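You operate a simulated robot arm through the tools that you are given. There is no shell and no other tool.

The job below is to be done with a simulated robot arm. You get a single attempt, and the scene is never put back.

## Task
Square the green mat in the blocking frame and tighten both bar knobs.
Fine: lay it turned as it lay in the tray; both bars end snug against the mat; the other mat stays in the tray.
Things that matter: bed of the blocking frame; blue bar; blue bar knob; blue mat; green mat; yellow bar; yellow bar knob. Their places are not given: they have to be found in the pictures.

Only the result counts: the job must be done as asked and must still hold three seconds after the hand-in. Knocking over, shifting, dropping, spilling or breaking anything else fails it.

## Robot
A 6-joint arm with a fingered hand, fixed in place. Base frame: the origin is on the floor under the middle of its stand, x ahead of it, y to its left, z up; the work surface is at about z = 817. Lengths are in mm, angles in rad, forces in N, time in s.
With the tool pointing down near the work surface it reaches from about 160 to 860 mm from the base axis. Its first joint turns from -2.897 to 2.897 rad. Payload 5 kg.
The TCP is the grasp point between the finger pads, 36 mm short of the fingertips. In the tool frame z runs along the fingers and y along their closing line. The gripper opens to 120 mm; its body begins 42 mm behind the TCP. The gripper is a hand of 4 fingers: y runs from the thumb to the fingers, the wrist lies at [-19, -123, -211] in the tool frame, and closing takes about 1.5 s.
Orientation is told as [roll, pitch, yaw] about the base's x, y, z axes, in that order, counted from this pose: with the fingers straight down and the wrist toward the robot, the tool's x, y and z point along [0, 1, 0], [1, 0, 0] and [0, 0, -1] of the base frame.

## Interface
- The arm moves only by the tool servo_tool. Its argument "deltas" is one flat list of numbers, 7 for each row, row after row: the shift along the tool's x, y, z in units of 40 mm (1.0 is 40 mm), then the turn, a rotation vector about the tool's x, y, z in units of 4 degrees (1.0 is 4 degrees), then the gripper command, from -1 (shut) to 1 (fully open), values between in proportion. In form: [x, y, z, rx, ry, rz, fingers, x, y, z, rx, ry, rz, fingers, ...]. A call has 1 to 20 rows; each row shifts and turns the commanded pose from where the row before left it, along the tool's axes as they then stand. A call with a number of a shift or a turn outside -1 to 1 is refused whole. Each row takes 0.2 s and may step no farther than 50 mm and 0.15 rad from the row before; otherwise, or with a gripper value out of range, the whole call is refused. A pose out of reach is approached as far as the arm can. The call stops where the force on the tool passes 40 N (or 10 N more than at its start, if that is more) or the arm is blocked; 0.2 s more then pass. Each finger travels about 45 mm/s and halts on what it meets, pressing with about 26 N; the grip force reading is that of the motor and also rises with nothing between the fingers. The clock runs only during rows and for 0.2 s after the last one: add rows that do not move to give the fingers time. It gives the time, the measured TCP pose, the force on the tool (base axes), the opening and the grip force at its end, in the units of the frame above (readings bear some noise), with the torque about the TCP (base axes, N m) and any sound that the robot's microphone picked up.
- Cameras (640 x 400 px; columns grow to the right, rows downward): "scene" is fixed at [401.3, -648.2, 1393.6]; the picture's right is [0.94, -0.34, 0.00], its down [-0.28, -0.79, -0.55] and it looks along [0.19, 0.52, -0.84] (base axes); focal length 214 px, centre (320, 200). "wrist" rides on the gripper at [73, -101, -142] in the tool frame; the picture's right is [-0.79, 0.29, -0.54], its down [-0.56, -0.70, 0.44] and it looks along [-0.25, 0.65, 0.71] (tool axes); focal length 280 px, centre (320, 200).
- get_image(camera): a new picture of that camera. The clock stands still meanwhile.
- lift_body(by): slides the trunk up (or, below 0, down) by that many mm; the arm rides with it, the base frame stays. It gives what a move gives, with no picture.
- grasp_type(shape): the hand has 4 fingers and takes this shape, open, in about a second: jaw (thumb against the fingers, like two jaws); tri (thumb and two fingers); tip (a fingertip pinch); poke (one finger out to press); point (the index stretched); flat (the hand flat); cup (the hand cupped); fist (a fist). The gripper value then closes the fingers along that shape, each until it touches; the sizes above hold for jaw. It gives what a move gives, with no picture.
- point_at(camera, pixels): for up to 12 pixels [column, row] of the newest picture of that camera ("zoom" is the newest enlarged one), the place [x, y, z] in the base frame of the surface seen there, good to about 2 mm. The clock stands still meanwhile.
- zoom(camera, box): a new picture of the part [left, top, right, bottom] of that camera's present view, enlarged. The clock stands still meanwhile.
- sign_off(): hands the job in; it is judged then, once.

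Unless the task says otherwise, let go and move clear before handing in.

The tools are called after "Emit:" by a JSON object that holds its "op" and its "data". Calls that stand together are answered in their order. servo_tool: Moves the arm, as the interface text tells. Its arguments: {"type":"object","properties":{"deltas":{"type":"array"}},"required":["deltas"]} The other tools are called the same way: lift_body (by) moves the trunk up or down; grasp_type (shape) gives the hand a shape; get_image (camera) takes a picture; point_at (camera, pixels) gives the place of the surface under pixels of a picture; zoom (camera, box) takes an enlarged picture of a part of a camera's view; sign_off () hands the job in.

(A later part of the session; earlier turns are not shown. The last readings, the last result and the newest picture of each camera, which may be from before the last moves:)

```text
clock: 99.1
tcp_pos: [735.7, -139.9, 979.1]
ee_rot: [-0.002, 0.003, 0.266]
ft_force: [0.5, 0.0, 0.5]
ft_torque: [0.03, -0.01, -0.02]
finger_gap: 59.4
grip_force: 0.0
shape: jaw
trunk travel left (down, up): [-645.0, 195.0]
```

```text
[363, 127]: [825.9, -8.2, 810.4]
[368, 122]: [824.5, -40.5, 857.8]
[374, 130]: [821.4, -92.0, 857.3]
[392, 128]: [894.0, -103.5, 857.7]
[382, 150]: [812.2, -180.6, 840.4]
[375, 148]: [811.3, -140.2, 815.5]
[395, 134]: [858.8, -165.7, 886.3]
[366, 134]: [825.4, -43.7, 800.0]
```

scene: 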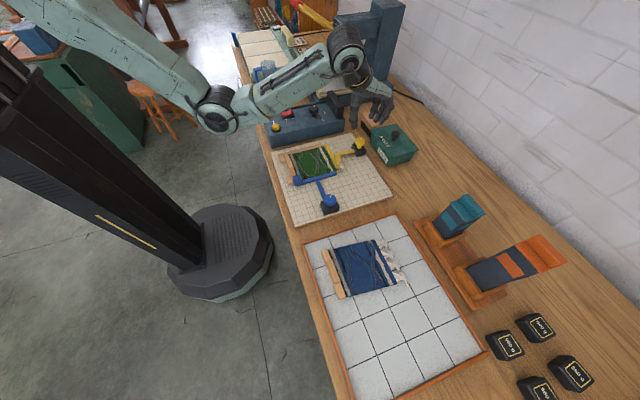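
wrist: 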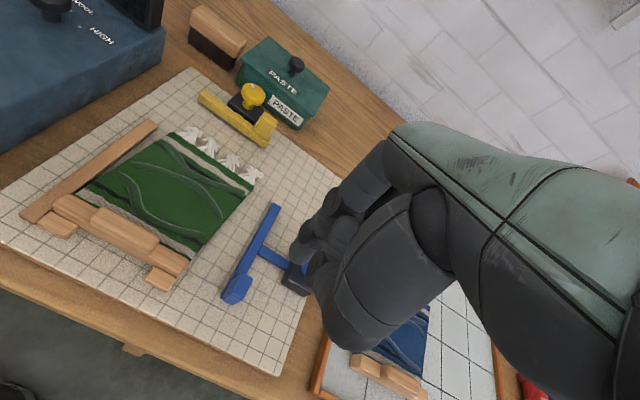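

The box and brush start at x≥811, so the fingers have room. I'll descend onto the knob to z≈893.

Emit:
{"op": "servo_tool", "data": {"deltas": [0, 0.02, 0.7, 0, 0, 0, 0, 0, 0, 0.7, 0, 0, 0, 0, 0, 0, 0.7, 0, 0, 0, 0, 0, 0, 0, 0, 0, 0, 0]}}

Emit:
{"op": "zoom", "data": {"camera": "wrist", "box": [180, 140, 392, 340]}}

Emit:
{"op": "zoom", "data": {"camera": "scene", "box": [325, 90, 405, 160]}}

```text
clock: 100.1
tcp_pos: [737.7, -141.2, 895.3]
ee_rot: [0.0, 0.001, 0.264]
ft_force: [0.1, 0.3, -0.2]
ft_torque: [0.0, 0.02, -0.02]
finger_gap: 59.7
grip_force: 0.1
shape: jaw
trunk travel left (down, up): [-645.0, 195.0]
```

```text
2.00 times, centred on (286, 240) of wrist
```

zoom: 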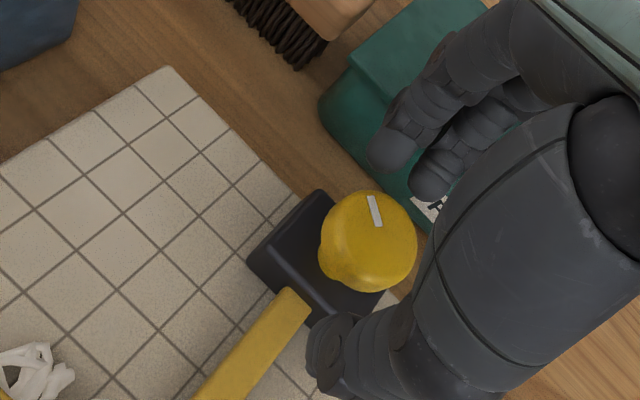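

```text
5.71 times, centred on (365, 125) of scene
```

zoom: 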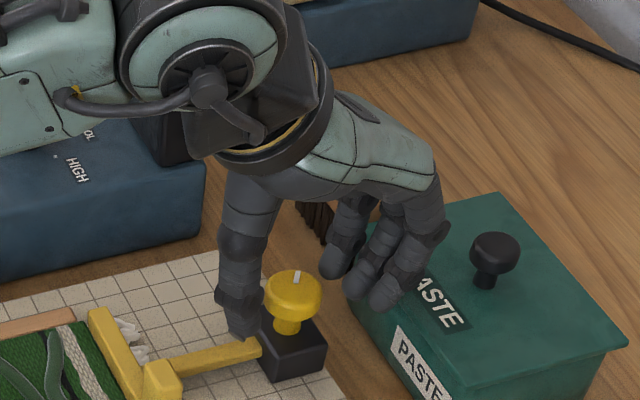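

The knob is between the thumb (left) and the fingers (right). I'll close on it.

Emit:
{"op": "servo_tool", "data": {"deltas": [0, 0, 0, 0, 0, 0, -0.3, 0, 0, 0, 0, 0, 0, -0.6, 0, 0, 0, 0, 0, 0, -1, 0, 0, 0, 0, 0, 0, -1, 0, 0, 0, 0, 0, 0, -1, 0, 0, 0, 0, 0, 0, -1]}}

Emit:
{"op": "zoom", "data": {"camera": "wrist", "box": [180, 140, 392, 340]}}

Emit:
{"op": "zoom", "data": {"camera": "scene", "box": [325, 90, 405, 160]}}

```text
clock: 101.5
tcp_pos: [736.6, -141.1, 896.0]
ee_rot: [0.0, 0.002, 0.265]
ft_force: [-2.6, -0.8, -0.4]
ft_torque: [-0.01, -0.01, -0.01]
finger_gap: 26.3
grip_force: 26.3
shape: jaw
trunk travel left (down, up): [-645.0, 195.0]
```

```text
2.00 times, centred on (286, 240) of wrist
```

zoom: 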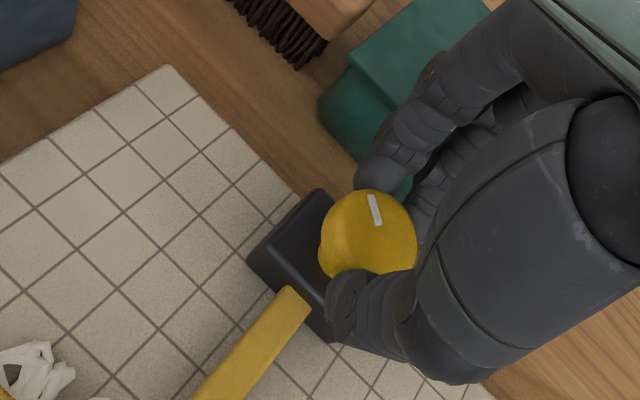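

```text
5.71 times, centred on (365, 125) of scene
```

zoom: 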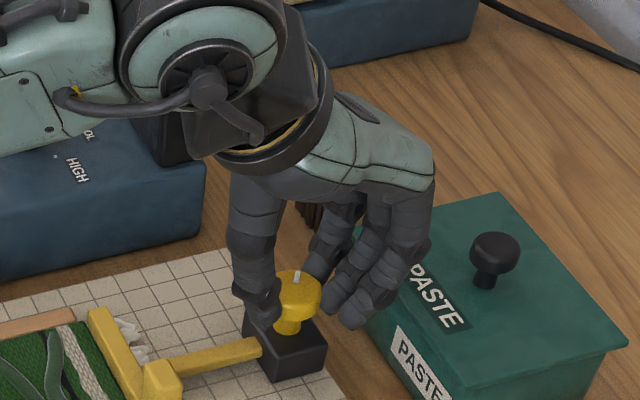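

The knob is gripped (gap 26 mm). I'll turn clockwise as seen from above by about 40° and watch the torque and the mark.

Emit:
{"op": "servo_tool", "data": {"deltas": [0, 0, 0, 0, 0, 0.8, -1, 0, 0, 0, 0, 0, 0.8, -1, 0, 0, 0, 0, 0, 0.8, -1, 0, 0, 0, 0, 0, 0.8, -1, 0, 0, 0, 0, 0, 0.8, -1, 0, 0, 0, 0, 0, 0.8, -1, 0, 0, 0, 0, 0, 0.8, -1, 0, 0, 0, 0, 0, 0.8, -1, 0, 0, 0, 0, 0, 0.8, -1, 0, 0, 0, 0, 0, 0.8, -1, 0, 0, 0, 0, 0, 0.8, -1, 0, 0, 0, 0, 0, 0.8, -1, 0, 0, 0, 0, 0, 0, -1]}}

Emit:
{"op": "zoom", "data": {"camera": "scene", "box": [325, 90, 405, 160]}}

Emit:
{"op": "zoom", "data": {"camera": "wrist", "box": [180, 140, 392, 340]}}

```text
clock: 104.3
tcp_pos: [736.1, -140.0, 895.7]
ee_rot: [-0.001, 0.0, -0.406]
ft_force: [-2.8, 0.0, 7.5]
ft_torque: [0.03, 0.0, 0.0]
finger_gap: 26.3
grip_force: 25.9
shape: jaw
trunk travel left (down, up): [-645.0, 195.0]
```

```text
5.71 times, centred on (365, 125) of scene
```

zoom: 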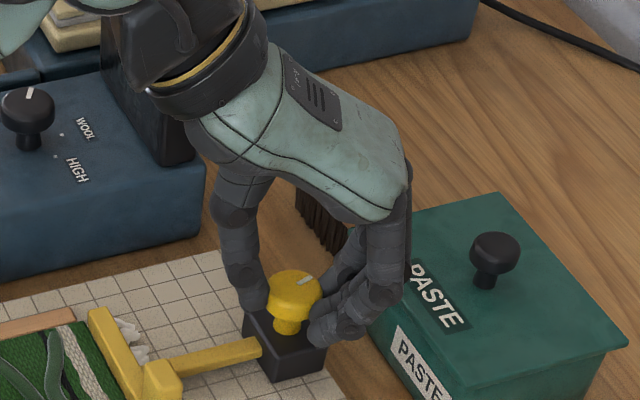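

```text
2.00 times, centred on (286, 240) of wrist
```

zoom: 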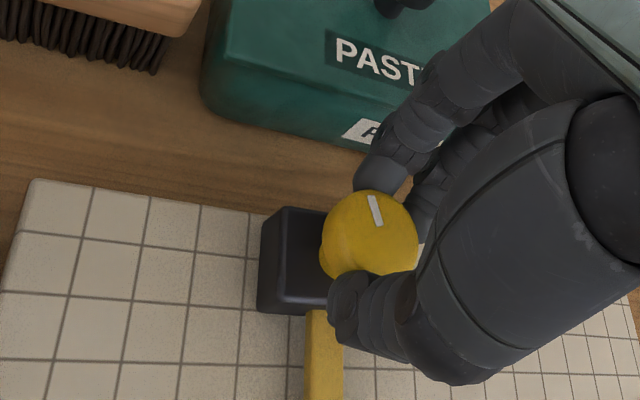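

The knob followed the hand about 38° clockwise with no resisting torque yet. I'll keep turning.

Emit:
{"op": "servo_tool", "data": {"deltas": [0, 0, 0, 0, 0, 0.8, -1, 0, 0, 0, 0, 0, 0.8, -1, 0, 0, 0, 0, 0, 0.8, -1, 0, 0, 0, 0, 0, 0.8, -1, 0, 0, 0, 0, 0, 0.8, -1, 0, 0, 0, 0, 0, 0.8, -1, 0, 0, 0, 0, 0, 0.8, -1, 0, 0, 0, 0, 0, 0.8, -1, 0, 0, 0, 0, 0, 0, -1]}}

Emit:
{"op": "zoom", "data": {"camera": "scene", "box": [325, 90, 405, 160]}}

Emit:
{"op": "zoom", "data": {"camera": "wrist", "box": [180, 140, 392, 340]}}

```text
clock: 106.3
tcp_pos: [736.7, -140.2, 894.8]
ee_rot: [0.001, 0.0, -0.852]
ft_force: [-4.4, 2.3, 3.1]
ft_torque: [0.06, 0.11, 0.01]
finger_gap: 26.1
grip_force: 26.3
shape: jaw
trunk travel left (down, up): [-645.0, 195.0]
```

```text
5.71 times, centred on (365, 125) of scene
```

zoom: 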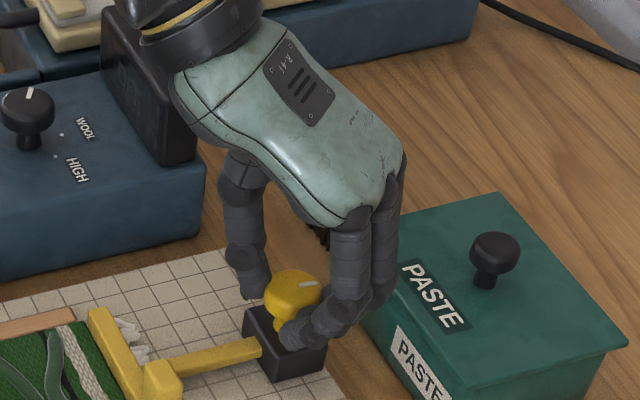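

```text
2.00 times, centred on (286, 240) of wrist
```

zoom: 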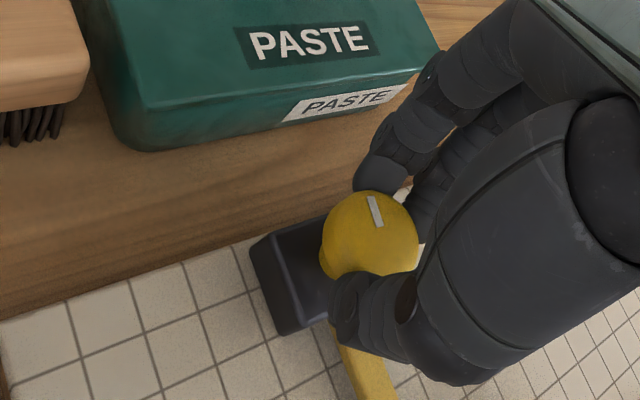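

The mark moves with the hand (about 64° so far) and there is still little torque. I'll turn another 35° or so.

Emit:
{"op": "servo_tool", "data": {"deltas": [0, 0, 0, 0, 0, 0.8, -1, 0, 0, 0, 0, 0, 0.8, -1, 0, 0, 0, 0, 0, 0.8, -1, 0, 0, 0, 0, 0, 0.8, -1, 0, 0, 0, 0, 0, 0.8, -1, 0, 0, 0, 0, 0, 0.8, -1, 0, 0, 0, 0, 0, 0.8, -1, 0, 0, 0, 0, 0, 0.8, -1, 0, 0, 0, 0, 0, 0.8, -1, 0, 0, 0, 0, 0, 0.8, -1, 0, 0, 0, 0, 0, 0, -1]}}

Emit:
{"op": "zoom", "data": {"camera": "scene", "box": [325, 90, 405, 160]}}

Emit:
{"op": "zoom", "data": {"camera": "wrist", "box": [180, 140, 392, 340]}}

```text
clock: 108.7
tcp_pos: [735.0, -139.8, 895.6]
ee_rot: [-0.002, -0.002, -1.409]
ft_force: [-0.8, 4.5, 4.8]
ft_torque: [0.13, 0.02, 0.02]
finger_gap: 26.0
grip_force: 26.0
shape: jaw
trunk travel left (down, up): [-645.0, 195.0]
```

```text
5.71 times, centred on (365, 125) of scene
```

zoom: 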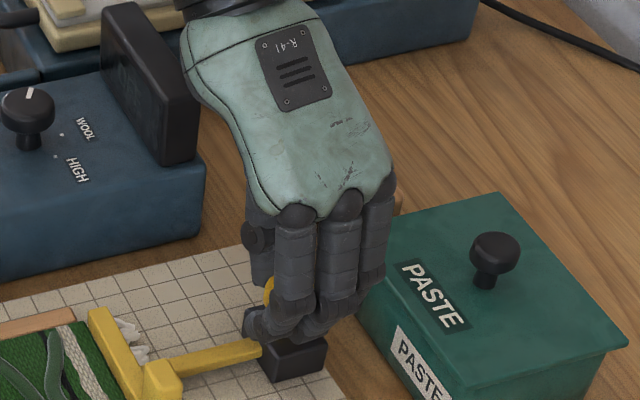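

```text
2.00 times, centred on (286, 240) of wrist
```

zoom: 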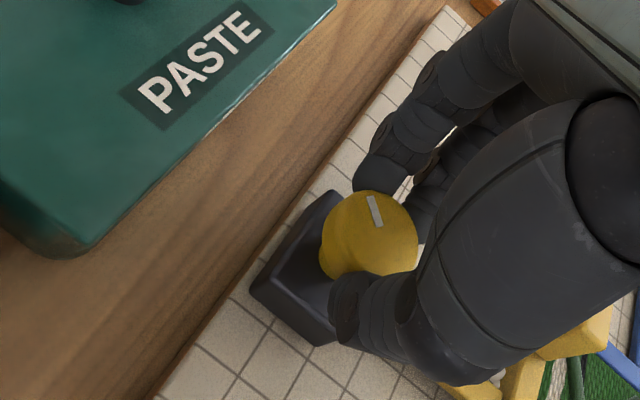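

About 96° turned so far, with no stop and no sound. I'll continue clockwise while the wrist allows it.

Emit:
{"op": "servo_tool", "data": {"deltas": [0, 0, 0, 0, 0, 0.8, -1, 0, 0, 0, 0, 0, 0.8, -1, 0, 0, 0, 0, 0, 0.8, -1, 0, 0, 0, 0, 0, 0.8, -1, 0, 0, 0, 0, 0, 0.8, -1, 0, 0, 0, 0, 0, 0.8, -1, 0, 0, 0, 0, 0, 0.8, -1, 0, 0, 0, 0, 0, 0.8, -1, 0, 0, 0, 0, 0, 0, -1]}}

Emit:
{"op": "zoom", "data": {"camera": "wrist", "box": [180, 140, 392, 340]}}

Emit:
{"op": "get_image", "data": {"camera": "scene"}}

```text
clock: 110.7
tcp_pos: [738.1, -141.1, 896.4]
ee_rot: [-0.002, -0.001, -1.856]
ft_force: [4.7, 4.4, 2.2]
ft_torque: [0.1, -0.14, 0.18]
finger_gap: 25.7
grip_force: 26.5
shape: jaw
trunk travel left (down, up): [-645.0, 195.0]
```

```text
2.00 times, centred on (286, 240) of wrist
```

zoom: 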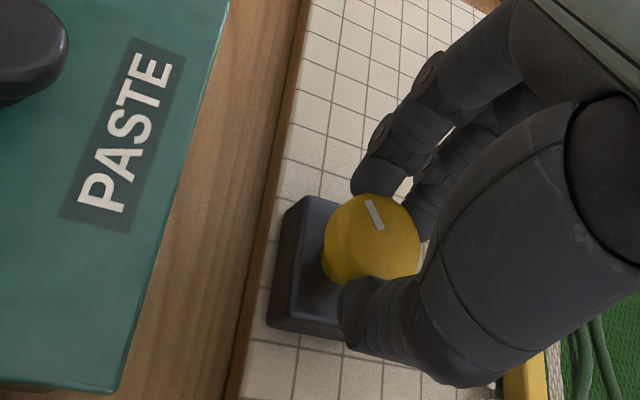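

```text
taken
```

scene: 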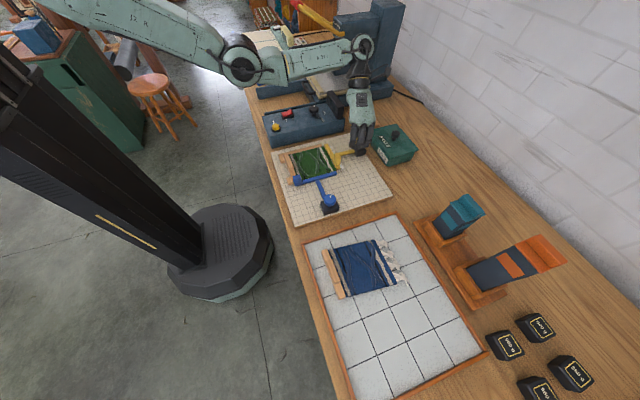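

A resisting torque of 0.18 N m has appeared at about 121° of turn, so the knob is starting to bite. I'll continue with smaller steps.

Emit:
{"op": "servo_tool", "data": {"deltas": [0, 0, 0, 0, 0, 0.6, -1, 0, 0, 0, 0, 0, 0.6, -1, 0, 0, 0, 0, 0, 0, -1]}}

Emit:
{"op": "servo_tool", "data": {"deltas": [0, 0, 0, 0, 0, 0.6, -1, 0, 0, 0, 0, 0, 0.6, -1, 0, 0, 0, 0, 0, 0, -1]}}

Emit:
{"op": "zoom", "data": {"camera": "wrist", "box": [180, 140, 392, 340]}}

```text
clock: 111.5
tcp_pos: [738.2, -140.7, 896.4]
ee_rot: [0.001, -0.002, -1.941]
ft_force: [6.8, 2.6, 5.1]
ft_torque: [-0.01, -0.14, 0.27]
finger_gap: 25.5
grip_force: 25.8
shape: jaw
trunk travel left (down, up): [-645.0, 195.0]
```

```text
clock: 112.3
tcp_pos: [737.7, -141.0, 895.4]
ee_rot: [-0.001, -0.001, -2.025]
ft_force: [9.0, -1.0, 7.0]
ft_torque: [-0.13, -0.22, 0.3]
finger_gap: 25.9
grip_force: 26.4
shape: jaw
trunk travel left (down, up): [-645.0, 195.0]
```

```text
2.00 times, centred on (286, 240) of wrist
```

zoom: 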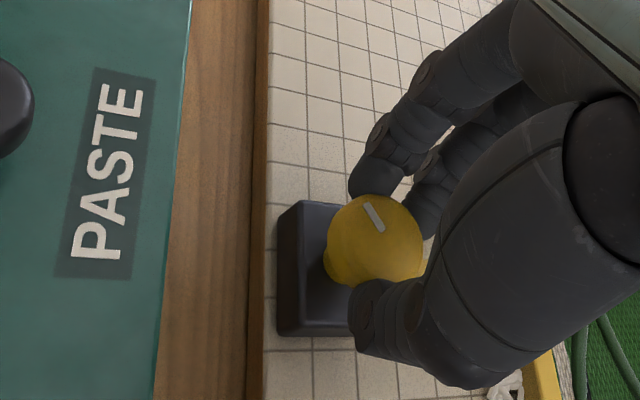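

Torque reached 0.30 N m and the mark is beginning to lag the hand, so the knob is near its stop. I'll give one more firm turn.

Emit:
{"op": "servo_tool", "data": {"deltas": [0, 0, 0, 0, 0, 0.7, -1, 0, 0, 0, 0, 0, 0.7, -1, 0, 0, 0, 0, 0, 0, -1, 0, 0, 0, 0, 0, 0, -1]}}

Emit:
{"op": "servo_tool", "data": {"deltas": [0, 0, 0, 0, 0, 0.7, -1, 0, 0, 0, 0, 0, 0.7, -1, 0, 0, 0, 0, 0, 0, -1, 0, 0, 0, 0, 0, 0, -1]}}

Emit:
{"op": "zoom", "data": {"camera": "wrist", "box": [180, 140, 392, 340]}}

```text
clock: 113.3
tcp_pos: [737.0, -141.6, 895.7]
ee_rot: [0.0, -0.002, -2.122]
ft_force: [11.1, -3.1, 5.9]
ft_torque: [-0.15, -0.3, 0.28]
finger_gap: 25.0
grip_force: 26.0
shape: jaw
trunk travel left (down, up): [-645.0, 195.0]
```

```text
clock: 114.3
tcp_pos: [725.4, -136.5, 896.8]
ee_rot: [-0.004, -0.005, -2.219]
ft_force: [5.5, 7.8, -0.9]
ft_torque: [0.15, -0.07, 0.08]
finger_gap: 23.9
grip_force: 26.4
shape: jaw
out of reach, approached as far as the arm can: row 1, 2
trunk travel left (down, up): [-645.0, 195.0]
```

```text
2.00 times, centred on (286, 240) of wrist
```

zoom: 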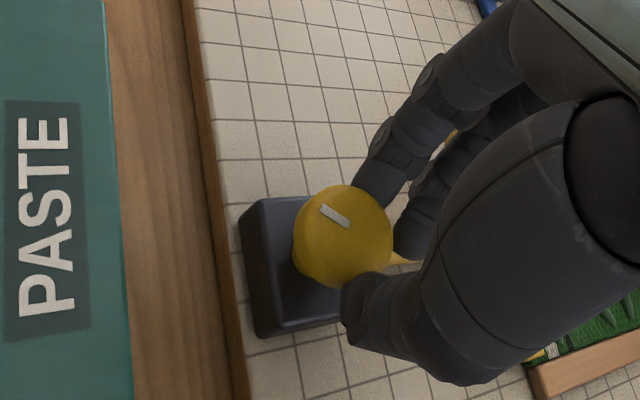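

The wrist has reached its limit at yaw -2.2, and the torque had levelled off near 0.3 N m, so the knob is at its stop. I'll open the fingers and lift off.

Emit:
{"op": "servo_tool", "data": {"deltas": [0, 0, 0, 0, 0, 0, -0.6, 0, 0, 0, 0, 0, 0, -0.2, 0, 0, 0, 0, 0, 0, 0, 0, 0, 0, 0, 0, 0, 0, 0, 0, 0, 0, 0, 0, 0, 0, 0, 0, 0, 0, 0, 0]}}

Emit:
{"op": "zoom", "data": {"camera": "wrist", "box": [180, 140, 392, 340]}}

```text
clock: 115.7
tcp_pos: [725.2, -136.5, 898.3]
ee_rot: [-0.001, -0.004, -2.22]
ft_force: [-0.2, 0.1, -0.3]
ft_torque: [0.01, 0.02, 0.01]
finger_gap: 59.2
grip_force: 0.1
shape: jaw
trunk travel left (down, up): [-645.0, 195.0]
```

```text
2.00 times, centred on (286, 240) of wrist
```

zoom: 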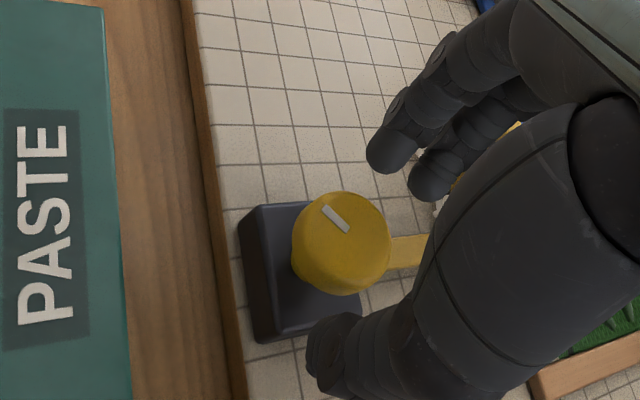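

The fingers are clear of the knob. I'll raise with the trunk by 80 mm, then rotate the wrist back in free air.

Emit:
{"op": "lift_body", "data": {"by": 80}}

Emit:
{"op": "servo_tool", "data": {"deltas": [0, 0, 0, 0, 0, -1, 0, 0, 0, 0, 0, 0, -1, 0, 0, 0, 0, 0, 0, -1, 0, 0, 0, 0, 0, 0, -1, 0, 0, 0, 0, 0, 0, -1, 0, 0, 0, 0, 0, 0, -1, 0, 0, 0, 0, 0, 0, -1, 0, 0, 0, 0, 0, 0, -1, 0, 0, 0, 0, 0, 0, 0, 0]}}

Emit:
{"op": "zoom", "data": {"camera": "scene", "box": [340, 130, 380, 160]}}

```text
clock: 116.9
tcp_pos: [726.6, -138.1, 978.0]
ee_rot: [-0.003, -0.002, -2.221]
ft_force: [-0.6, -0.4, 0.3]
ft_torque: [-0.02, 0.01, 0.0]
finger_gap: 59.3
grip_force: 0.1
shape: jaw
trunk travel left (down, up): [-725.0, 115.0]
```

```text
clock: 118.9
tcp_pos: [781.1, -138.8, 956.5]
ee_rot: [-0.003, -0.001, -1.661]
ft_force: [0.7, -0.5, 0.2]
ft_torque: [0.01, -0.01, 0.0]
finger_gap: 59.5
grip_force: 0.0
shape: jaw
out of reach, approached as far as the arm can: row 1, 2, 3, 4, 5, 6, 7, 8
trunk travel left (down, up): [-725.0, 115.0]
```

```text
13.33 times, centred on (360, 145) of scene
```

zoom: 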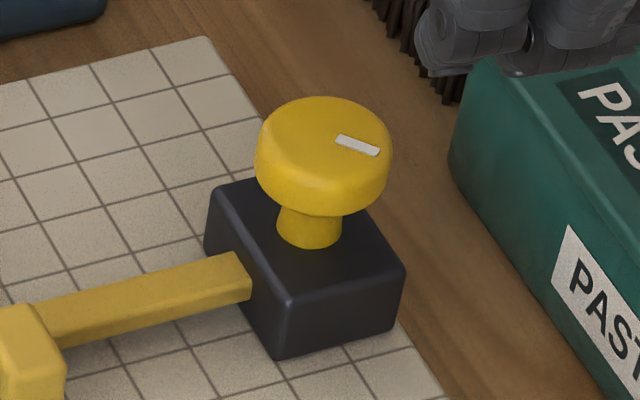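

The yellow knob's mark has turned from about +60° to about -42°, roughly 100° clockwise. The arm is stretched again at (781,-139,956), so I'll raise the trunk for safety and unfold it with the down-then-inward trick that worked earlier.

Emit:
{"op": "lift_body", "data": {"by": 110}}

Emit:
{"op": "servo_tool", "data": {"deltas": [0.1, 0, 0.8, 0, 0, 0, 0, 0.1, 0, 0.8, 0, 0, 0, 0, 0.1, 0, 0.8, 0, 0, 0, 0, 0, 0, 0, 0, 0, 0, 0]}}

Emit:
{"op": "servo_tool", "data": {"deltas": [-0.5, 0, 0, 0, 0, 0, 0, -0.5, 0, 0, 0, 0, 0, 0, 0, 0, 0, 0, 0, 0, 0]}}

```text
clock: 120.3
tcp_pos: [782.5, -139.1, 1066.0]
ee_rot: [-0.003, -0.002, -1.661]
ft_force: [0.1, 0.7, 0.5]
ft_torque: [0.03, -0.03, -0.01]
finger_gap: 59.6
grip_force: 0.0
shape: jaw
trunk travel left (down, up): [-835.0, 5.0]
```

```text
clock: 121.3
tcp_pos: [753.2, -132.7, 997.1]
ee_rot: [-0.003, -0.003, -1.662]
ft_force: [0.5, -0.2, -0.2]
ft_torque: [-0.01, 0.03, -0.01]
finger_gap: 59.5
grip_force: 0.1
shape: jaw
out of reach, approached as far as the arm can: row 1, 2, 3
trunk travel left (down, up): [-835.0, 5.0]
```

```text
clock: 122.1
tcp_pos: [740.9, -130.8, 981.1]
ee_rot: [-0.005, -0.005, -1.664]
ft_force: [0.0, -0.4, -0.2]
ft_torque: [-0.01, 0.0, -0.02]
finger_gap: 59.7
grip_force: 0.1
shape: jaw
out of reach, approached as far as the arm can: row 1, 2
trunk travel left (down, up): [-835.0, 5.0]
```

Still sliding on the stretched limit. Last time it recovered after going well up and then down with an outward bias, so I'll repeat that sequence in the free air here.

Emit:
{"op": "servo_tool", "data": {"deltas": [0.05, 0, -0.95, 0, 0, 0, 0, 0.05, 0, -0.95, 0, 0, 0, 0, 0.05, 0, -0.95, 0, 0, 0, 0, 0.05, 0, -0.95, 0, 0, 0, 0, 0.05, 0, -0.95, 0, 0, 0, 0, 0.05, 0, -0.95, 0, 0, 0, 0, 0, 0, 0, 0, 0, 0, 0]}}

Emit:
{"op": "servo_tool", "data": {"deltas": [0.15, 0, 0.9, 0, 0, 0, 0, 0.15, 0, 0.9, 0, 0, 0, 0, 0.15, 0, 0.9, 0, 0, 0, 0, 0.15, 0, 0.9, 0, 0, 0, 0, 0, 0, 0, 0, 0, 0, 0]}}

Emit:
{"op": "servo_tool", "data": {"deltas": [-0.5, 0, 0, 0, 0, 0, 0, -0.5, 0, 0, 0, 0, 0, 0, 0, 0, 0, 0, 0, 0, 0]}}

```text
clock: 123.7
tcp_pos: [817.1, -130.8, 1181.8]
ee_rot: [-0.005, -0.003, -1.663]
ft_force: [-0.5, -0.2, 0.4]
ft_torque: [-0.01, 0.01, 0.03]
finger_gap: 59.3
grip_force: 0.0
shape: jaw
out of reach, approached as far as the arm can: row 1, 2, 3, 4, 5, 6
trunk travel left (down, up): [-835.0, 5.0]
```

```text
clock: 124.9
tcp_pos: [783.1, -122.6, 1061.7]
ee_rot: [-0.003, -0.001, -1.663]
ft_force: [0.9, -0.3, 0.1]
ft_torque: [-0.01, 0.01, 0.01]
finger_gap: 59.6
grip_force: 0.0
shape: jaw
out of reach, approached as far as the arm can: row 1, 2, 3, 4
trunk travel left (down, up): [-835.0, 5.0]
```

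```text
clock: 125.7
tcp_pos: [776.3, -119.9, 1052.9]
ee_rot: [-0.005, -0.005, -1.662]
ft_force: [0.0, 0.1, -0.2]
ft_torque: [0.03, 0.0, 0.01]
finger_gap: 59.9
grip_force: 0.0
shape: jaw
out of reach, approached as far as the arm can: row 1, 2
trunk travel left (down, up): [-835.0, 5.0]
```

It's still locked. The earlier recovery began from above shoulder height and came down through the level, so I'll go up about 340 mm first and then repeat the gentle down-and-outward pass.

Emit:
{"op": "servo_tool", "data": {"deltas": [0.05, 0, -0.95, 0, 0, 0, 0, 0.05, 0, -0.95, 0, 0, 0, 0, 0.05, 0, -0.95, 0, 0, 0, 0, 0.05, 0, -0.95, 0, 0, 0, 0, 0.05, 0, -0.95, 0, 0, 0, 0, 0.05, 0, -0.95, 0, 0, 0, 0, 0, 0, -0.95, 0, 0, 0, 0, 0, 0, -0.95, 0, 0, 0, 0, 0, 0, -0.95, 0, 0, 0, 0, 0, 0, 0, 0, 0, 0, 0]}}

Emit:
{"op": "servo_tool", "data": {"deltas": [0.15, 0, 0.9, 0, 0, 0, 0, 0.15, 0, 0.9, 0, 0, 0, 0, 0.15, 0, 0.9, 0, 0, 0, 0, 0.15, 0, 0.9, 0, 0, 0, 0, 0, 0, 0, 0, 0, 0, 0]}}

Emit:
{"op": "servo_tool", "data": {"deltas": [-0.5, 0, 0, 0, 0, 0, 0, -0.5, 0, 0, 0, 0, 0, 0, 0, 0, 0, 0, 0, 0, 0]}}

```text
clock: 127.9
tcp_pos: [836.3, -121.3, 1384.4]
ee_rot: [-0.005, -0.002, -1.662]
ft_force: [0.1, -0.4, -0.1]
ft_torque: [-0.02, 0.02, 0.01]
finger_gap: 59.5
grip_force: 0.1
shape: jaw
out of reach, approached as far as the arm can: row 1, 2, 3, 4, 5, 6, 8
trunk travel left (down, up): [-835.0, 5.0]
```

```text
clock: 129.1
tcp_pos: [831.9, -118.0, 1238.8]
ee_rot: [-0.003, -0.001, -1.662]
ft_force: [0.4, 0.7, -0.4]
ft_torque: [0.02, -0.01, 0.03]
finger_gap: 59.6
grip_force: 0.1
shape: jaw
out of reach, approached as far as the arm can: row 1, 2, 3, 4
trunk travel left (down, up): [-835.0, 5.0]
```

```text
clock: 129.9
tcp_pos: [788.6, -115.1, 1239.5]
ee_rot: [-0.002, -0.002, -1.66]
ft_force: [-1.6, 0.3, -1.1]
ft_torque: [0.0, 0.0, 0.02]
finger_gap: 59.9
grip_force: 0.0
shape: jaw
trunk travel left (down, up): [-835.0, 5.0]
```

The arm unfolded: the inward rows were reachable again. I'll pull well inward, then rotate the wrist back toward yaw +15° in free air.

Emit:
{"op": "servo_tool", "data": {"deltas": [-0.9, 0, 0, 0, 0, 0, 0, -0.9, 0, 0, 0, 0, 0, 0, -0.9, 0, 0, 0, 0, 0, 0, -0.9, 0, 0, 0, 0, 0, 0, -0.9, 0, 0, 0, 0, 0, 0, 0, 0, 0, 0, 0, -1, 0, 0, 0, 0, 0, 0, -1, 0, 0, 0, 0, 0, 0, -1, 0, 0, 0, 0, 0, 0, -1, 0, 0, 0, 0, 0, 0, -1, 0, 0, 0, 0, 0, 0, -1, 0, 0, 0, 0, 0, 0, -1, 0, 0, 0, 0, 0, 0, -1, 0, 0, 0, 0, 0, 0, -1, 0, 0, 0, 0, 0, 0, -1, 0, 0, 0, 0, 0, 0, -1, 0, 0, 0, 0, 0, 0, -1, 0]}}

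Emit:
{"op": "servo_tool", "data": {"deltas": [0, 0, 0, 0, 0, -1, 0, 0, 0, 0, 0, 0, -1, 0, 0, 0, 0, 0, 0, -1, 0, 0, 0, 0, 0, 0, -1, 0, 0, 0, 0, 0, 0, -1, 0, 0, 0, 0, 0, 0, -1, 0, 0, 0, 0, 0, 0, -1, 0, 0, 0, 0, 0, 0, -1, 0, 0, 0, 0, 0, 0, -1, 0, 0, 0, 0, 0, 0, -1, 0, 0, 0, 0, 0, 0, -1, 0, 0, 0, 0, 0, 0, -1, 0, 0, 0, 0, 0, 0, -1, 0, 0, 0, 0, 0, 0, -1, 0, 0, 0, 0, 0, 0, -1, 0, 0, 0, 0, 0, 0, 0, 0]}}

```text
clock: 133.5
tcp_pos: [678.2, -136.8, 1176.1]
ee_rot: [-0.004, 0.002, -0.824]
ft_force: [0.1, -0.2, 0.6]
ft_torque: [0.03, 0.01, 0.03]
finger_gap: 59.8
grip_force: 0.1
shape: jaw
out of reach, approached as far as the arm can: row 2, 3, 4, 5
trunk travel left (down, up): [-835.0, 5.0]
```

```text
clock: 136.9
tcp_pos: [678.8, -137.1, 1176.3]
ee_rot: [0.0, 0.003, 0.224]
ft_force: [-0.1, 0.2, 0.6]
ft_torque: [-0.02, 0.0, -0.02]
finger_gap: 59.8
grip_force: 0.1
shape: jaw
trunk travel left (down, up): [-835.0, 5.0]
```

The wrist is back at yaw 0.22 and everything is reachable at (679,-137,1176). I'll return the trunk to its starting height and check the frame.

Emit:
{"op": "lift_body", "data": {"by": -110}}

Emit:
{"op": "get_image", "data": {"camera": "scene"}}

Emit:
{"op": "zoom", "data": {"camera": "scene", "box": [265, 125, 393, 215]}}

```text
clock: 138.3
tcp_pos: [678.1, -137.2, 1065.0]
ee_rot: [-0.001, 0.004, 0.225]
ft_force: [0.2, 0.0, -0.5]
ft_torque: [-0.01, -0.01, 0.02]
finger_gap: 59.8
grip_force: 0.1
shape: jaw
trunk travel left (down, up): [-725.0, 115.0]
```

```text
taken
```

scene: 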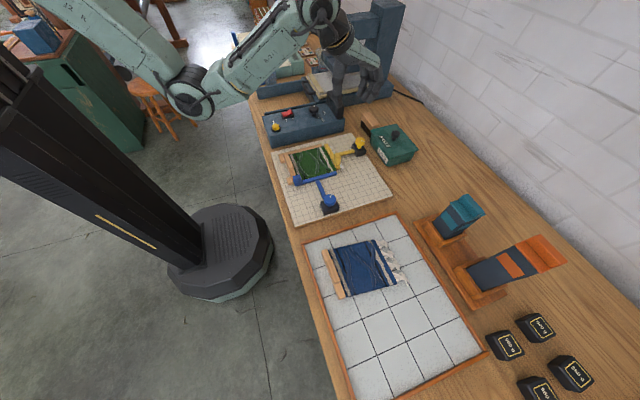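

```text
4.44 times, centred on (329, 170) of scene
```

zoom: 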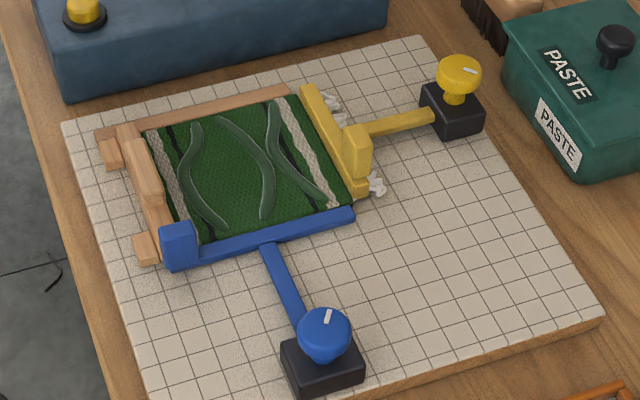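

Both bars look snug and the scene is undisturbed. I'll zoom tightly on the mat edges to check for gaps.

Emit:
{"op": "zoom", "data": {"camera": "scene", "box": [290, 140, 354, 190]}}

Emit:
{"op": "point_at", "data": {"camera": "zoom", "pixels": [[490, 130], [510, 150], [420, 85], [395, 75], [200, 300], [300, 275], [450, 235], [210, 290], [440, 245], [100, 100], [130, 250], [500, 165]]}}

```text
8.00 times, centred on (322, 165) of scene
```

zoom: 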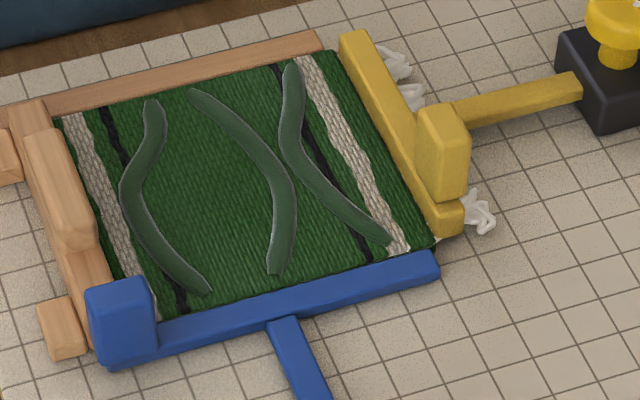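

```text
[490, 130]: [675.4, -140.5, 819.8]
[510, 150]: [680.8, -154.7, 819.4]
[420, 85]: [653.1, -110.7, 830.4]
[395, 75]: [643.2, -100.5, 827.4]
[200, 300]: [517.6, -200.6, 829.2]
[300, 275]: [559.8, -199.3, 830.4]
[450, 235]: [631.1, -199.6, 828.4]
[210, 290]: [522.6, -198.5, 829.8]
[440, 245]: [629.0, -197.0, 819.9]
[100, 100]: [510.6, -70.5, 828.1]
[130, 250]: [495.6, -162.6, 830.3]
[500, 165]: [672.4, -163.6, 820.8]
```

The mat is square, with the blue bar along y≈-200 and the yellow bar at its right edge. I'll move over to above the blue knob at about (546,-330).

Emit:
{"op": "servo_tool", "data": {"deltas": [-0.567, -0.613, 0.304, 0, 0, 0, 0, -0.567, -0.613, 0.304, 0, 0, 0, 0, -0.567, -0.613, 0.304, 0, 0, 0, 0, -0.567, -0.613, 0.304, 0, 0, 0, 0, -0.567, -0.613, 0.304, 0, 0, 0, 0, -0.567, -0.613, 0.304, 0, 0, 0, 0, -0.567, -0.613, 0.304, 0, 0, 0, 0, 0, 0, 0, 0, 0, 0, 0]}}

Emit:
{"op": "zoom", "data": {"camera": "wrist", "box": [160, 150, 352, 330]}}

```text
clock: 140.2
tcp_pos: [545.8, -331.4, 978.5]
ee_rot: [-0.004, 0.005, 0.226]
ft_force: [0.8, 0.1, 0.4]
ft_torque: [0.02, 0.01, -0.03]
finger_gap: 59.9
grip_force: 0.0
shape: jaw
trunk travel left (down, up): [-725.0, 115.0]
```

```text
2.22 times, centred on (256, 240) of wrist
```

zoom: 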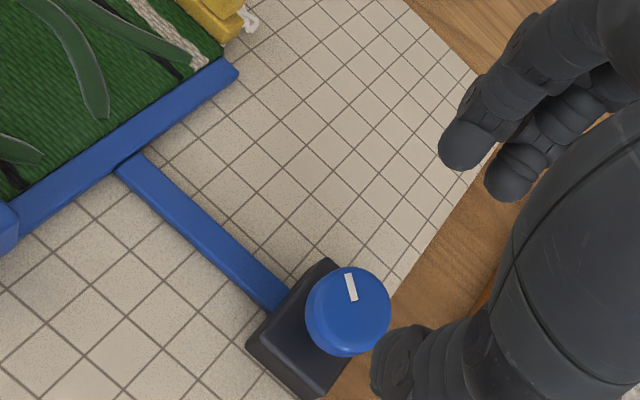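

Emit:
{"op": "point_at", "data": {"camera": "zoom", "pixels": [[309, 305], [388, 308], [350, 270], [345, 350], [348, 310], [348, 276], [354, 298], [325, 280], [378, 282], [320, 335], [376, 335], [150, 130]]}}

Emit:
{"op": "zoom", "data": {"camera": "scene", "box": [305, 185, 353, 221]}}

```text
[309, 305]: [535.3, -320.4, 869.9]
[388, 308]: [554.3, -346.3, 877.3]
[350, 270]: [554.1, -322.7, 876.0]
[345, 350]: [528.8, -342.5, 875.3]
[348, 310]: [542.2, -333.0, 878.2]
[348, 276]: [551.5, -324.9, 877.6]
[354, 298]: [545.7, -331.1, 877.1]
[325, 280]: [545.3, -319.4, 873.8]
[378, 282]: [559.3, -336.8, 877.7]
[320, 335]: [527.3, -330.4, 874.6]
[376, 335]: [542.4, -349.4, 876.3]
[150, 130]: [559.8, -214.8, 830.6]
```

```text
11.11 times, centred on (329, 203) of scene
```

zoom: 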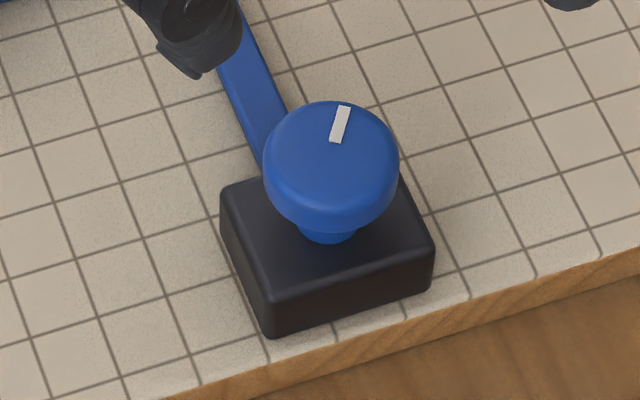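

The blue knob centre is about (545,-333.5), radius ~15.5, with its mark at roughly +50° to +57°, the same start as the yellow one. I'll centre on it and descend to z≈895.

Emit:
{"op": "servo_tool", "data": {"deltas": [-0.047, -0.03, 0.69, 0, 0, 0, 0, 0, 0, 0.69, 0, 0, 0, 0, 0, 0, 0.69, 0, 0, 0, 0, 0, 0, 0, 0, 0, 0, 0]}}

Emit:
{"op": "zoom", "data": {"camera": "wrist", "box": [180, 140, 392, 340]}}

Emit:
{"op": "zoom", "data": {"camera": "scene", "box": [285, 150, 381, 225]}}

```text
clock: 141.2
tcp_pos: [546.7, -332.7, 898.9]
ee_rot: [0.0, 0.003, 0.224]
ft_force: [-0.3, 0.0, 0.1]
ft_torque: [-0.02, 0.01, -0.02]
finger_gap: 59.8
grip_force: 0.1
shape: jaw
trunk travel left (down, up): [-725.0, 115.0]
```

```text
2.00 times, centred on (286, 240) of wrist
```

zoom: 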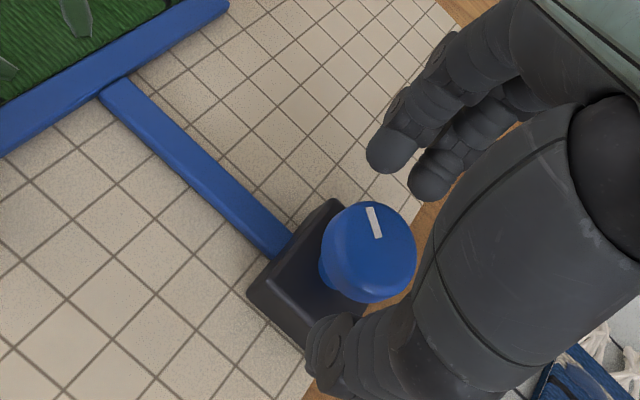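

```text
5.33 times, centred on (333, 188) of scene
```

zoom: 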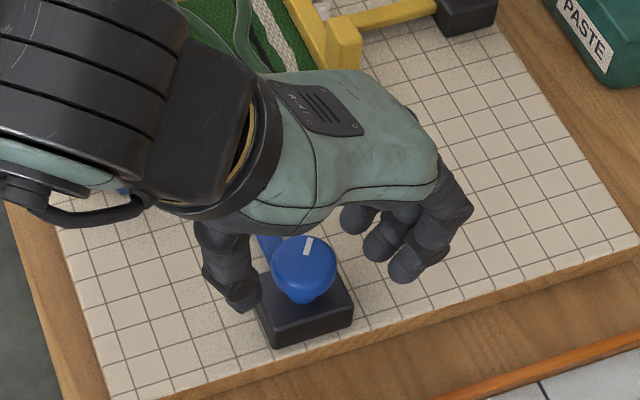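

The knob sits between thumb and fingers just as with the yellow one. I'll lower 3 mm more and close.

Emit:
{"op": "servo_tool", "data": {"deltas": [0, -0.02, 0.09, 0, 0, 0, 0, 0, 0, 0, 0, 0, 0, -0.3, 0, 0, 0, 0, 0, 0, -0.6, 0, 0, 0, 0, 0, 0, -1, 0, 0, 0, 0, 0, 0, -1, 0, 0, 0, 0, 0, 0, -1, 0, 0, 0, 0, 0, 0, -1]}}

Emit:
{"op": "zoom", "data": {"camera": "wrist", "box": [180, 140, 392, 340]}}

```text
clock: 142.8
tcp_pos: [544.3, -333.0, 894.8]
ee_rot: [-0.001, 0.004, 0.226]
ft_force: [-5.2, -1.0, -1.4]
ft_torque: [0.02, 0.13, 0.01]
finger_gap: 26.1
grip_force: 26.3
shape: jaw
trunk travel left (down, up): [-725.0, 115.0]
```

```text
2.00 times, centred on (286, 240) of wrist
```

zoom: 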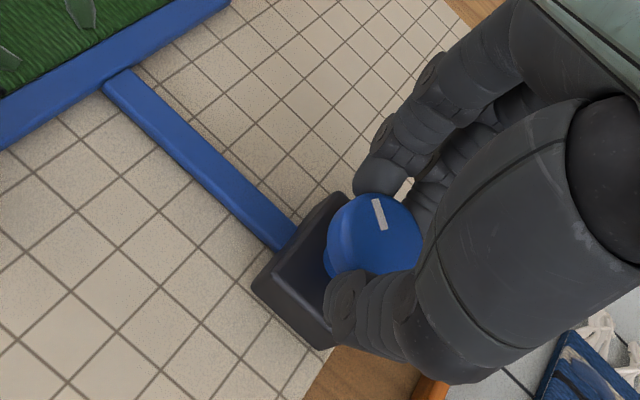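

The blue knob is gripped (gap 26 mm). I'll turn it clockwise about 58° first.

Emit:
{"op": "servo_tool", "data": {"deltas": [0, 0, 0, 0, 0, 0.8, -1, 0, 0, 0, 0, 0, 0.8, -1, 0, 0, 0, 0, 0, 0.8, -1, 0, 0, 0, 0, 0, 0.8, -1, 0, 0, 0, 0, 0, 0.8, -1, 0, 0, 0, 0, 0, 0.8, -1, 0, 0, 0, 0, 0, 0.8, -1, 0, 0, 0, 0, 0, 0.8, -1, 0, 0, 0, 0, 0, 0.8, -1, 0, 0, 0, 0, 0, 0.8, -1, 0, 0, 0, 0, 0, 0.8, -1, 0, 0, 0, 0, 0, 0.8, -1, 0, 0, 0, 0, 0, 0.8, -1, 0, 0, 0, 0, 0, 0.8, -1, 0, 0, 0, 0, 0, 0.8, -1, 0, 0, 0, 0, 0, 0.8, -1, 0, 0, 0, 0, 0, 0.8, -1, 0, 0, 0, 0, 0, 0.8, -1, 0, 0, 0, 0, 0, 0, -1]}}

Emit:
{"op": "zoom", "data": {"camera": "wrist", "box": [180, 140, 392, 340]}}

```text
clock: 146.8
tcp_pos: [545.8, -332.8, 894.6]
ee_rot: [-0.003, 0.001, -0.782]
ft_force: [3.9, -2.8, 5.2]
ft_torque: [-0.12, -0.23, 0.02]
finger_gap: 26.0
grip_force: 25.4
shape: jaw
trunk travel left (down, up): [-725.0, 115.0]
```

```text
2.00 times, centred on (286, 240) of wrist
```

zoom: 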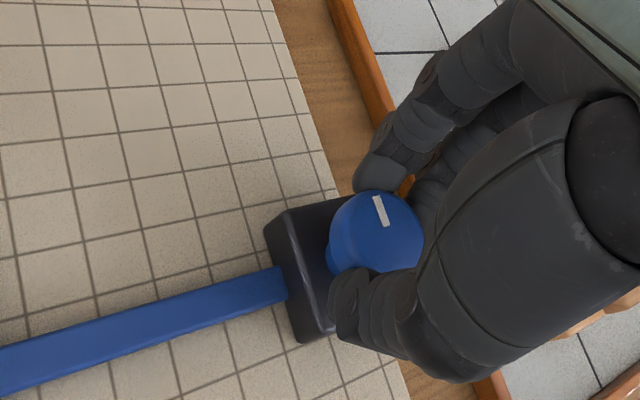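

The blue knob follows the hand (58° so far) with no resisting torque. I'll continue another 45°.

Emit:
{"op": "servo_tool", "data": {"deltas": [0, 0, 0, 0, 0, 0.8, -1, 0, 0, 0, 0, 0, 0.8, -1, 0, 0, 0, 0, 0, 0.8, -1, 0, 0, 0, 0, 0, 0.8, -1, 0, 0, 0, 0, 0, 0.8, -1, 0, 0, 0, 0, 0, 0.8, -1, 0, 0, 0, 0, 0, 0.8, -1, 0, 0, 0, 0, 0, 0.8, -1, 0, 0, 0, 0, 0, 0.8, -1, 0, 0, 0, 0, 0, 0.8, -1, 0, 0, 0, 0, 0, 0.8, -1, 0, 0, 0, 0, 0, 0.8, -1, 0, 0, 0, 0, 0, 0.8, -1, 0, 0, 0, 0, 0, 0.8, -1, 0, 0, 0, 0, 0, 0, -1]}}

Emit:
{"op": "zoom", "data": {"camera": "wrist", "box": [180, 140, 392, 340]}}

Emit:
{"op": "get_image", "data": {"camera": "scene"}}

```text
clock: 149.9
tcp_pos: [544.2, -332.7, 895.4]
ee_rot: [-0.004, -0.003, -1.563]
ft_force: [6.9, 1.7, 7.9]
ft_torque: [-0.05, -0.22, 0.03]
finger_gap: 26.4
grip_force: 25.8
shape: jaw
trunk travel left (down, up): [-725.0, 115.0]
```

```text
2.00 times, centred on (286, 240) of wrist
```

zoom: 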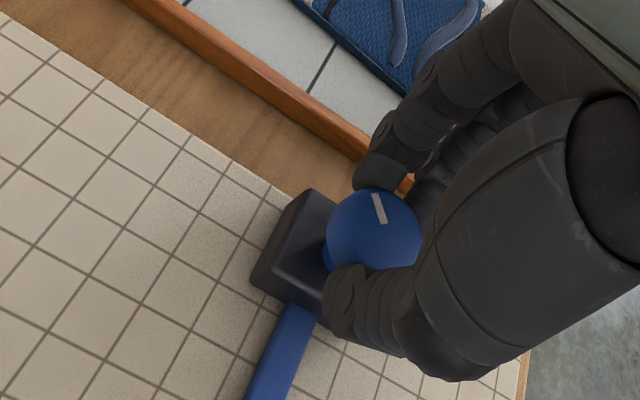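

```text
taken
```

scene: 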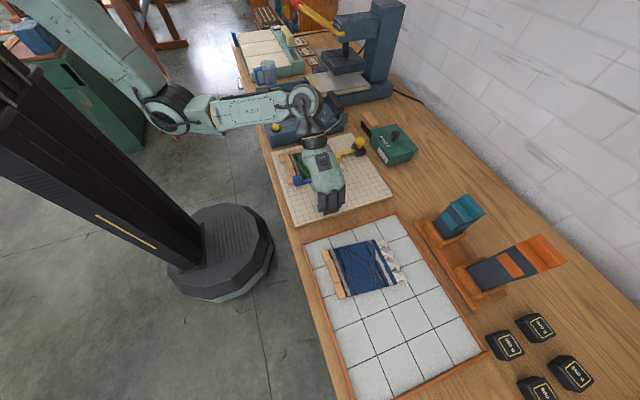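

102° turned and the mark still moves with the hand. The yellow knob began resisting around here, so I'll continue in smaller increments.

Emit:
{"op": "servo_tool", "data": {"deltas": [0, 0, 0, 0, 0, 0.7, -1, 0, 0, 0, 0, 0, 0.7, -1, 0, 0, 0, 0, 0, 0.7, -1, 0, 0, 0, 0, 0, 0, -1]}}

Emit:
{"op": "servo_tool", "data": {"deltas": [0, 0, 0, 0, 0, 0.7, -1, 0, 0, 0, 0, 0, 0.7, -1, 0, 0, 0, 0, 0, 0.7, -1, 0, 0, 0, 0, 0, 0, -1]}}

Emit:
{"op": "zoom", "data": {"camera": "wrist", "box": [180, 140, 392, 340]}}

```text
clock: 150.9
tcp_pos: [544.2, -332.9, 895.1]
ee_rot: [-0.002, -0.004, -1.712]
ft_force: [10.5, -3.7, 8.9]
ft_torque: [-0.19, -0.29, 0.12]
finger_gap: 26.7
grip_force: 26.1
shape: jaw
trunk travel left (down, up): [-725.0, 115.0]
```

```text
clock: 151.9
tcp_pos: [546.3, -332.9, 895.8]
ee_rot: [-0.001, -0.004, -1.856]
ft_force: [15.7, -1.4, 9.0]
ft_torque: [-0.19, -0.42, 0.32]
finger_gap: 26.8
grip_force: 26.4
shape: jaw
trunk travel left (down, up): [-725.0, 115.0]
```

```text
2.00 times, centred on (286, 240) of wrist
```

zoom: 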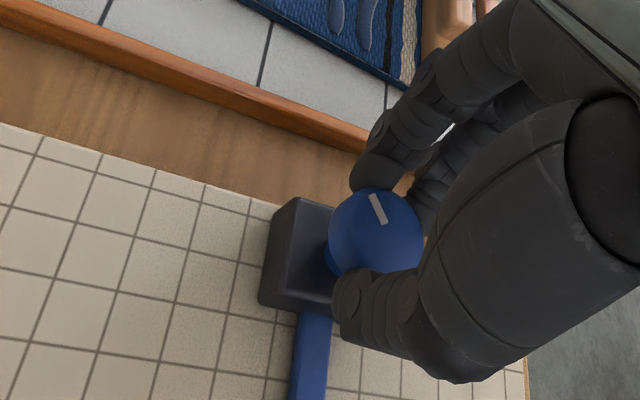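

Torque has risen to 0.32 N m at about 119°, so the blue knob is biting. I'll give one more firm turn until it levels off.

Emit:
{"op": "servo_tool", "data": {"deltas": [0, 0, 0, 0, 0, 0.6, -1, 0, 0, 0, 0, 0, 0.6, -1, 0, 0, 0, 0, 0, 0, -1, 0, 0, 0, 0, 0, 0, -1]}}

Emit:
{"op": "servo_tool", "data": {"deltas": [0, 0, 0, 0, 0, 0.6, -1, 0, 0, 0, 0, 0, 0.6, -1, 0, 0, 0, 0, 0, 0, -1, 0, 0, 0, 0, 0, 0, -1]}}

Emit:
{"op": "zoom", "data": {"camera": "wrist", "box": [180, 140, 392, 340]}}

```text
clock: 152.9
tcp_pos: [546.5, -334.0, 895.4]
ee_rot: [-0.002, -0.002, -1.941]
ft_force: [17.4, -4.6, 8.2]
ft_torque: [-0.28, -0.49, 0.42]
finger_gap: 26.4
grip_force: 26.3
shape: jaw
trunk travel left (down, up): [-725.0, 115.0]
```

```text
clock: 153.9
tcp_pos: [547.1, -333.6, 894.5]
ee_rot: [-0.001, -0.002, -2.024]
ft_force: [19.5, -5.0, 10.0]
ft_torque: [-0.31, -0.52, 0.53]
finger_gap: 26.0
grip_force: 26.1
shape: jaw
trunk travel left (down, up): [-725.0, 115.0]
```

```text
2.00 times, centred on (286, 240) of wrist
```

zoom: 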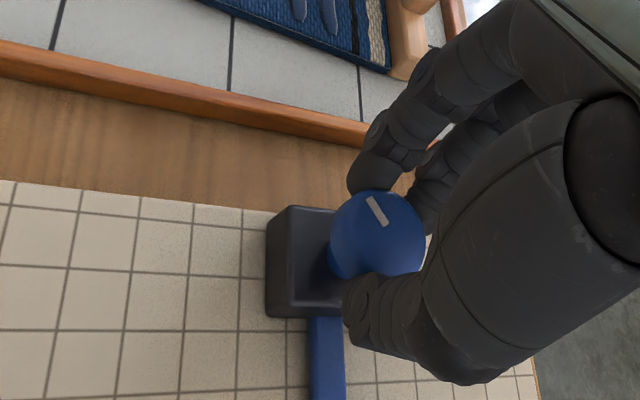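

Torque reached 0.53 N m with the mark lagging the hand, so the blue knob is tight. I'll open directly, so as not to turn it back, and lift off with the trunk.

Emit:
{"op": "servo_tool", "data": {"deltas": [0, 0, 0, 0, 0, 0, -0.6, 0, 0, 0, 0, 0, 0, -0.2, 0, 0, 0, 0, 0, 0, 0, 0, 0, 0, 0, 0, 0, 0, 0, 0, 0, 0, 0, 0, 0, 0, 0, 0, 0, 0, 0, 0]}}

Emit:
{"op": "zoom", "data": {"camera": "wrist", "box": [180, 140, 392, 340]}}

Emit:
{"op": "lift_body", "data": {"by": 100}}

Emit:
{"op": "zoom", "data": {"camera": "wrist", "box": [140, 140, 352, 340]}}

```text
clock: 155.3
tcp_pos: [544.7, -333.9, 894.8]
ee_rot: [-0.003, -0.004, -2.025]
ft_force: [0.0, -0.3, 0.4]
ft_torque: [0.02, 0.0, 0.0]
finger_gap: 59.5
grip_force: 0.0
shape: jaw
trunk travel left (down, up): [-725.0, 115.0]
```

```text
2.00 times, centred on (286, 240) of wrist
```

zoom: 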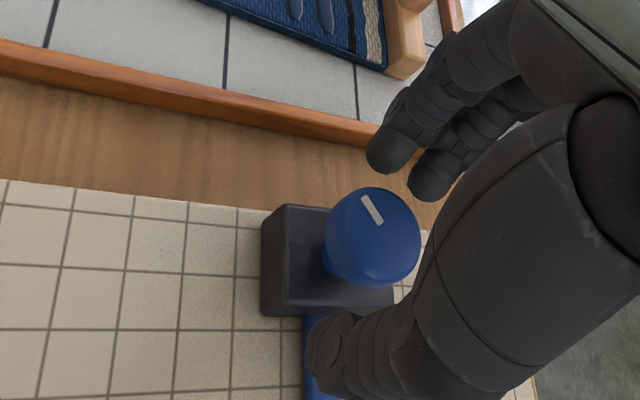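

```text
clock: 156.7
tcp_pos: [545.2, -333.6, 994.2]
ee_rot: [-0.003, -0.004, -2.025]
ft_force: [0.3, -0.5, -0.5]
ft_torque: [-0.02, 0.01, 0.01]
finger_gap: 59.3
grip_force: 0.0
shape: jaw
trunk travel left (down, up): [-825.0, 15.0]
```

```text
2.00 times, centred on (246, 240) of wrist
```

zoom: 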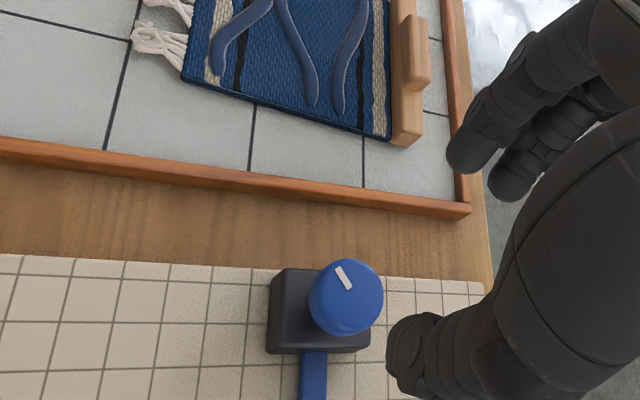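

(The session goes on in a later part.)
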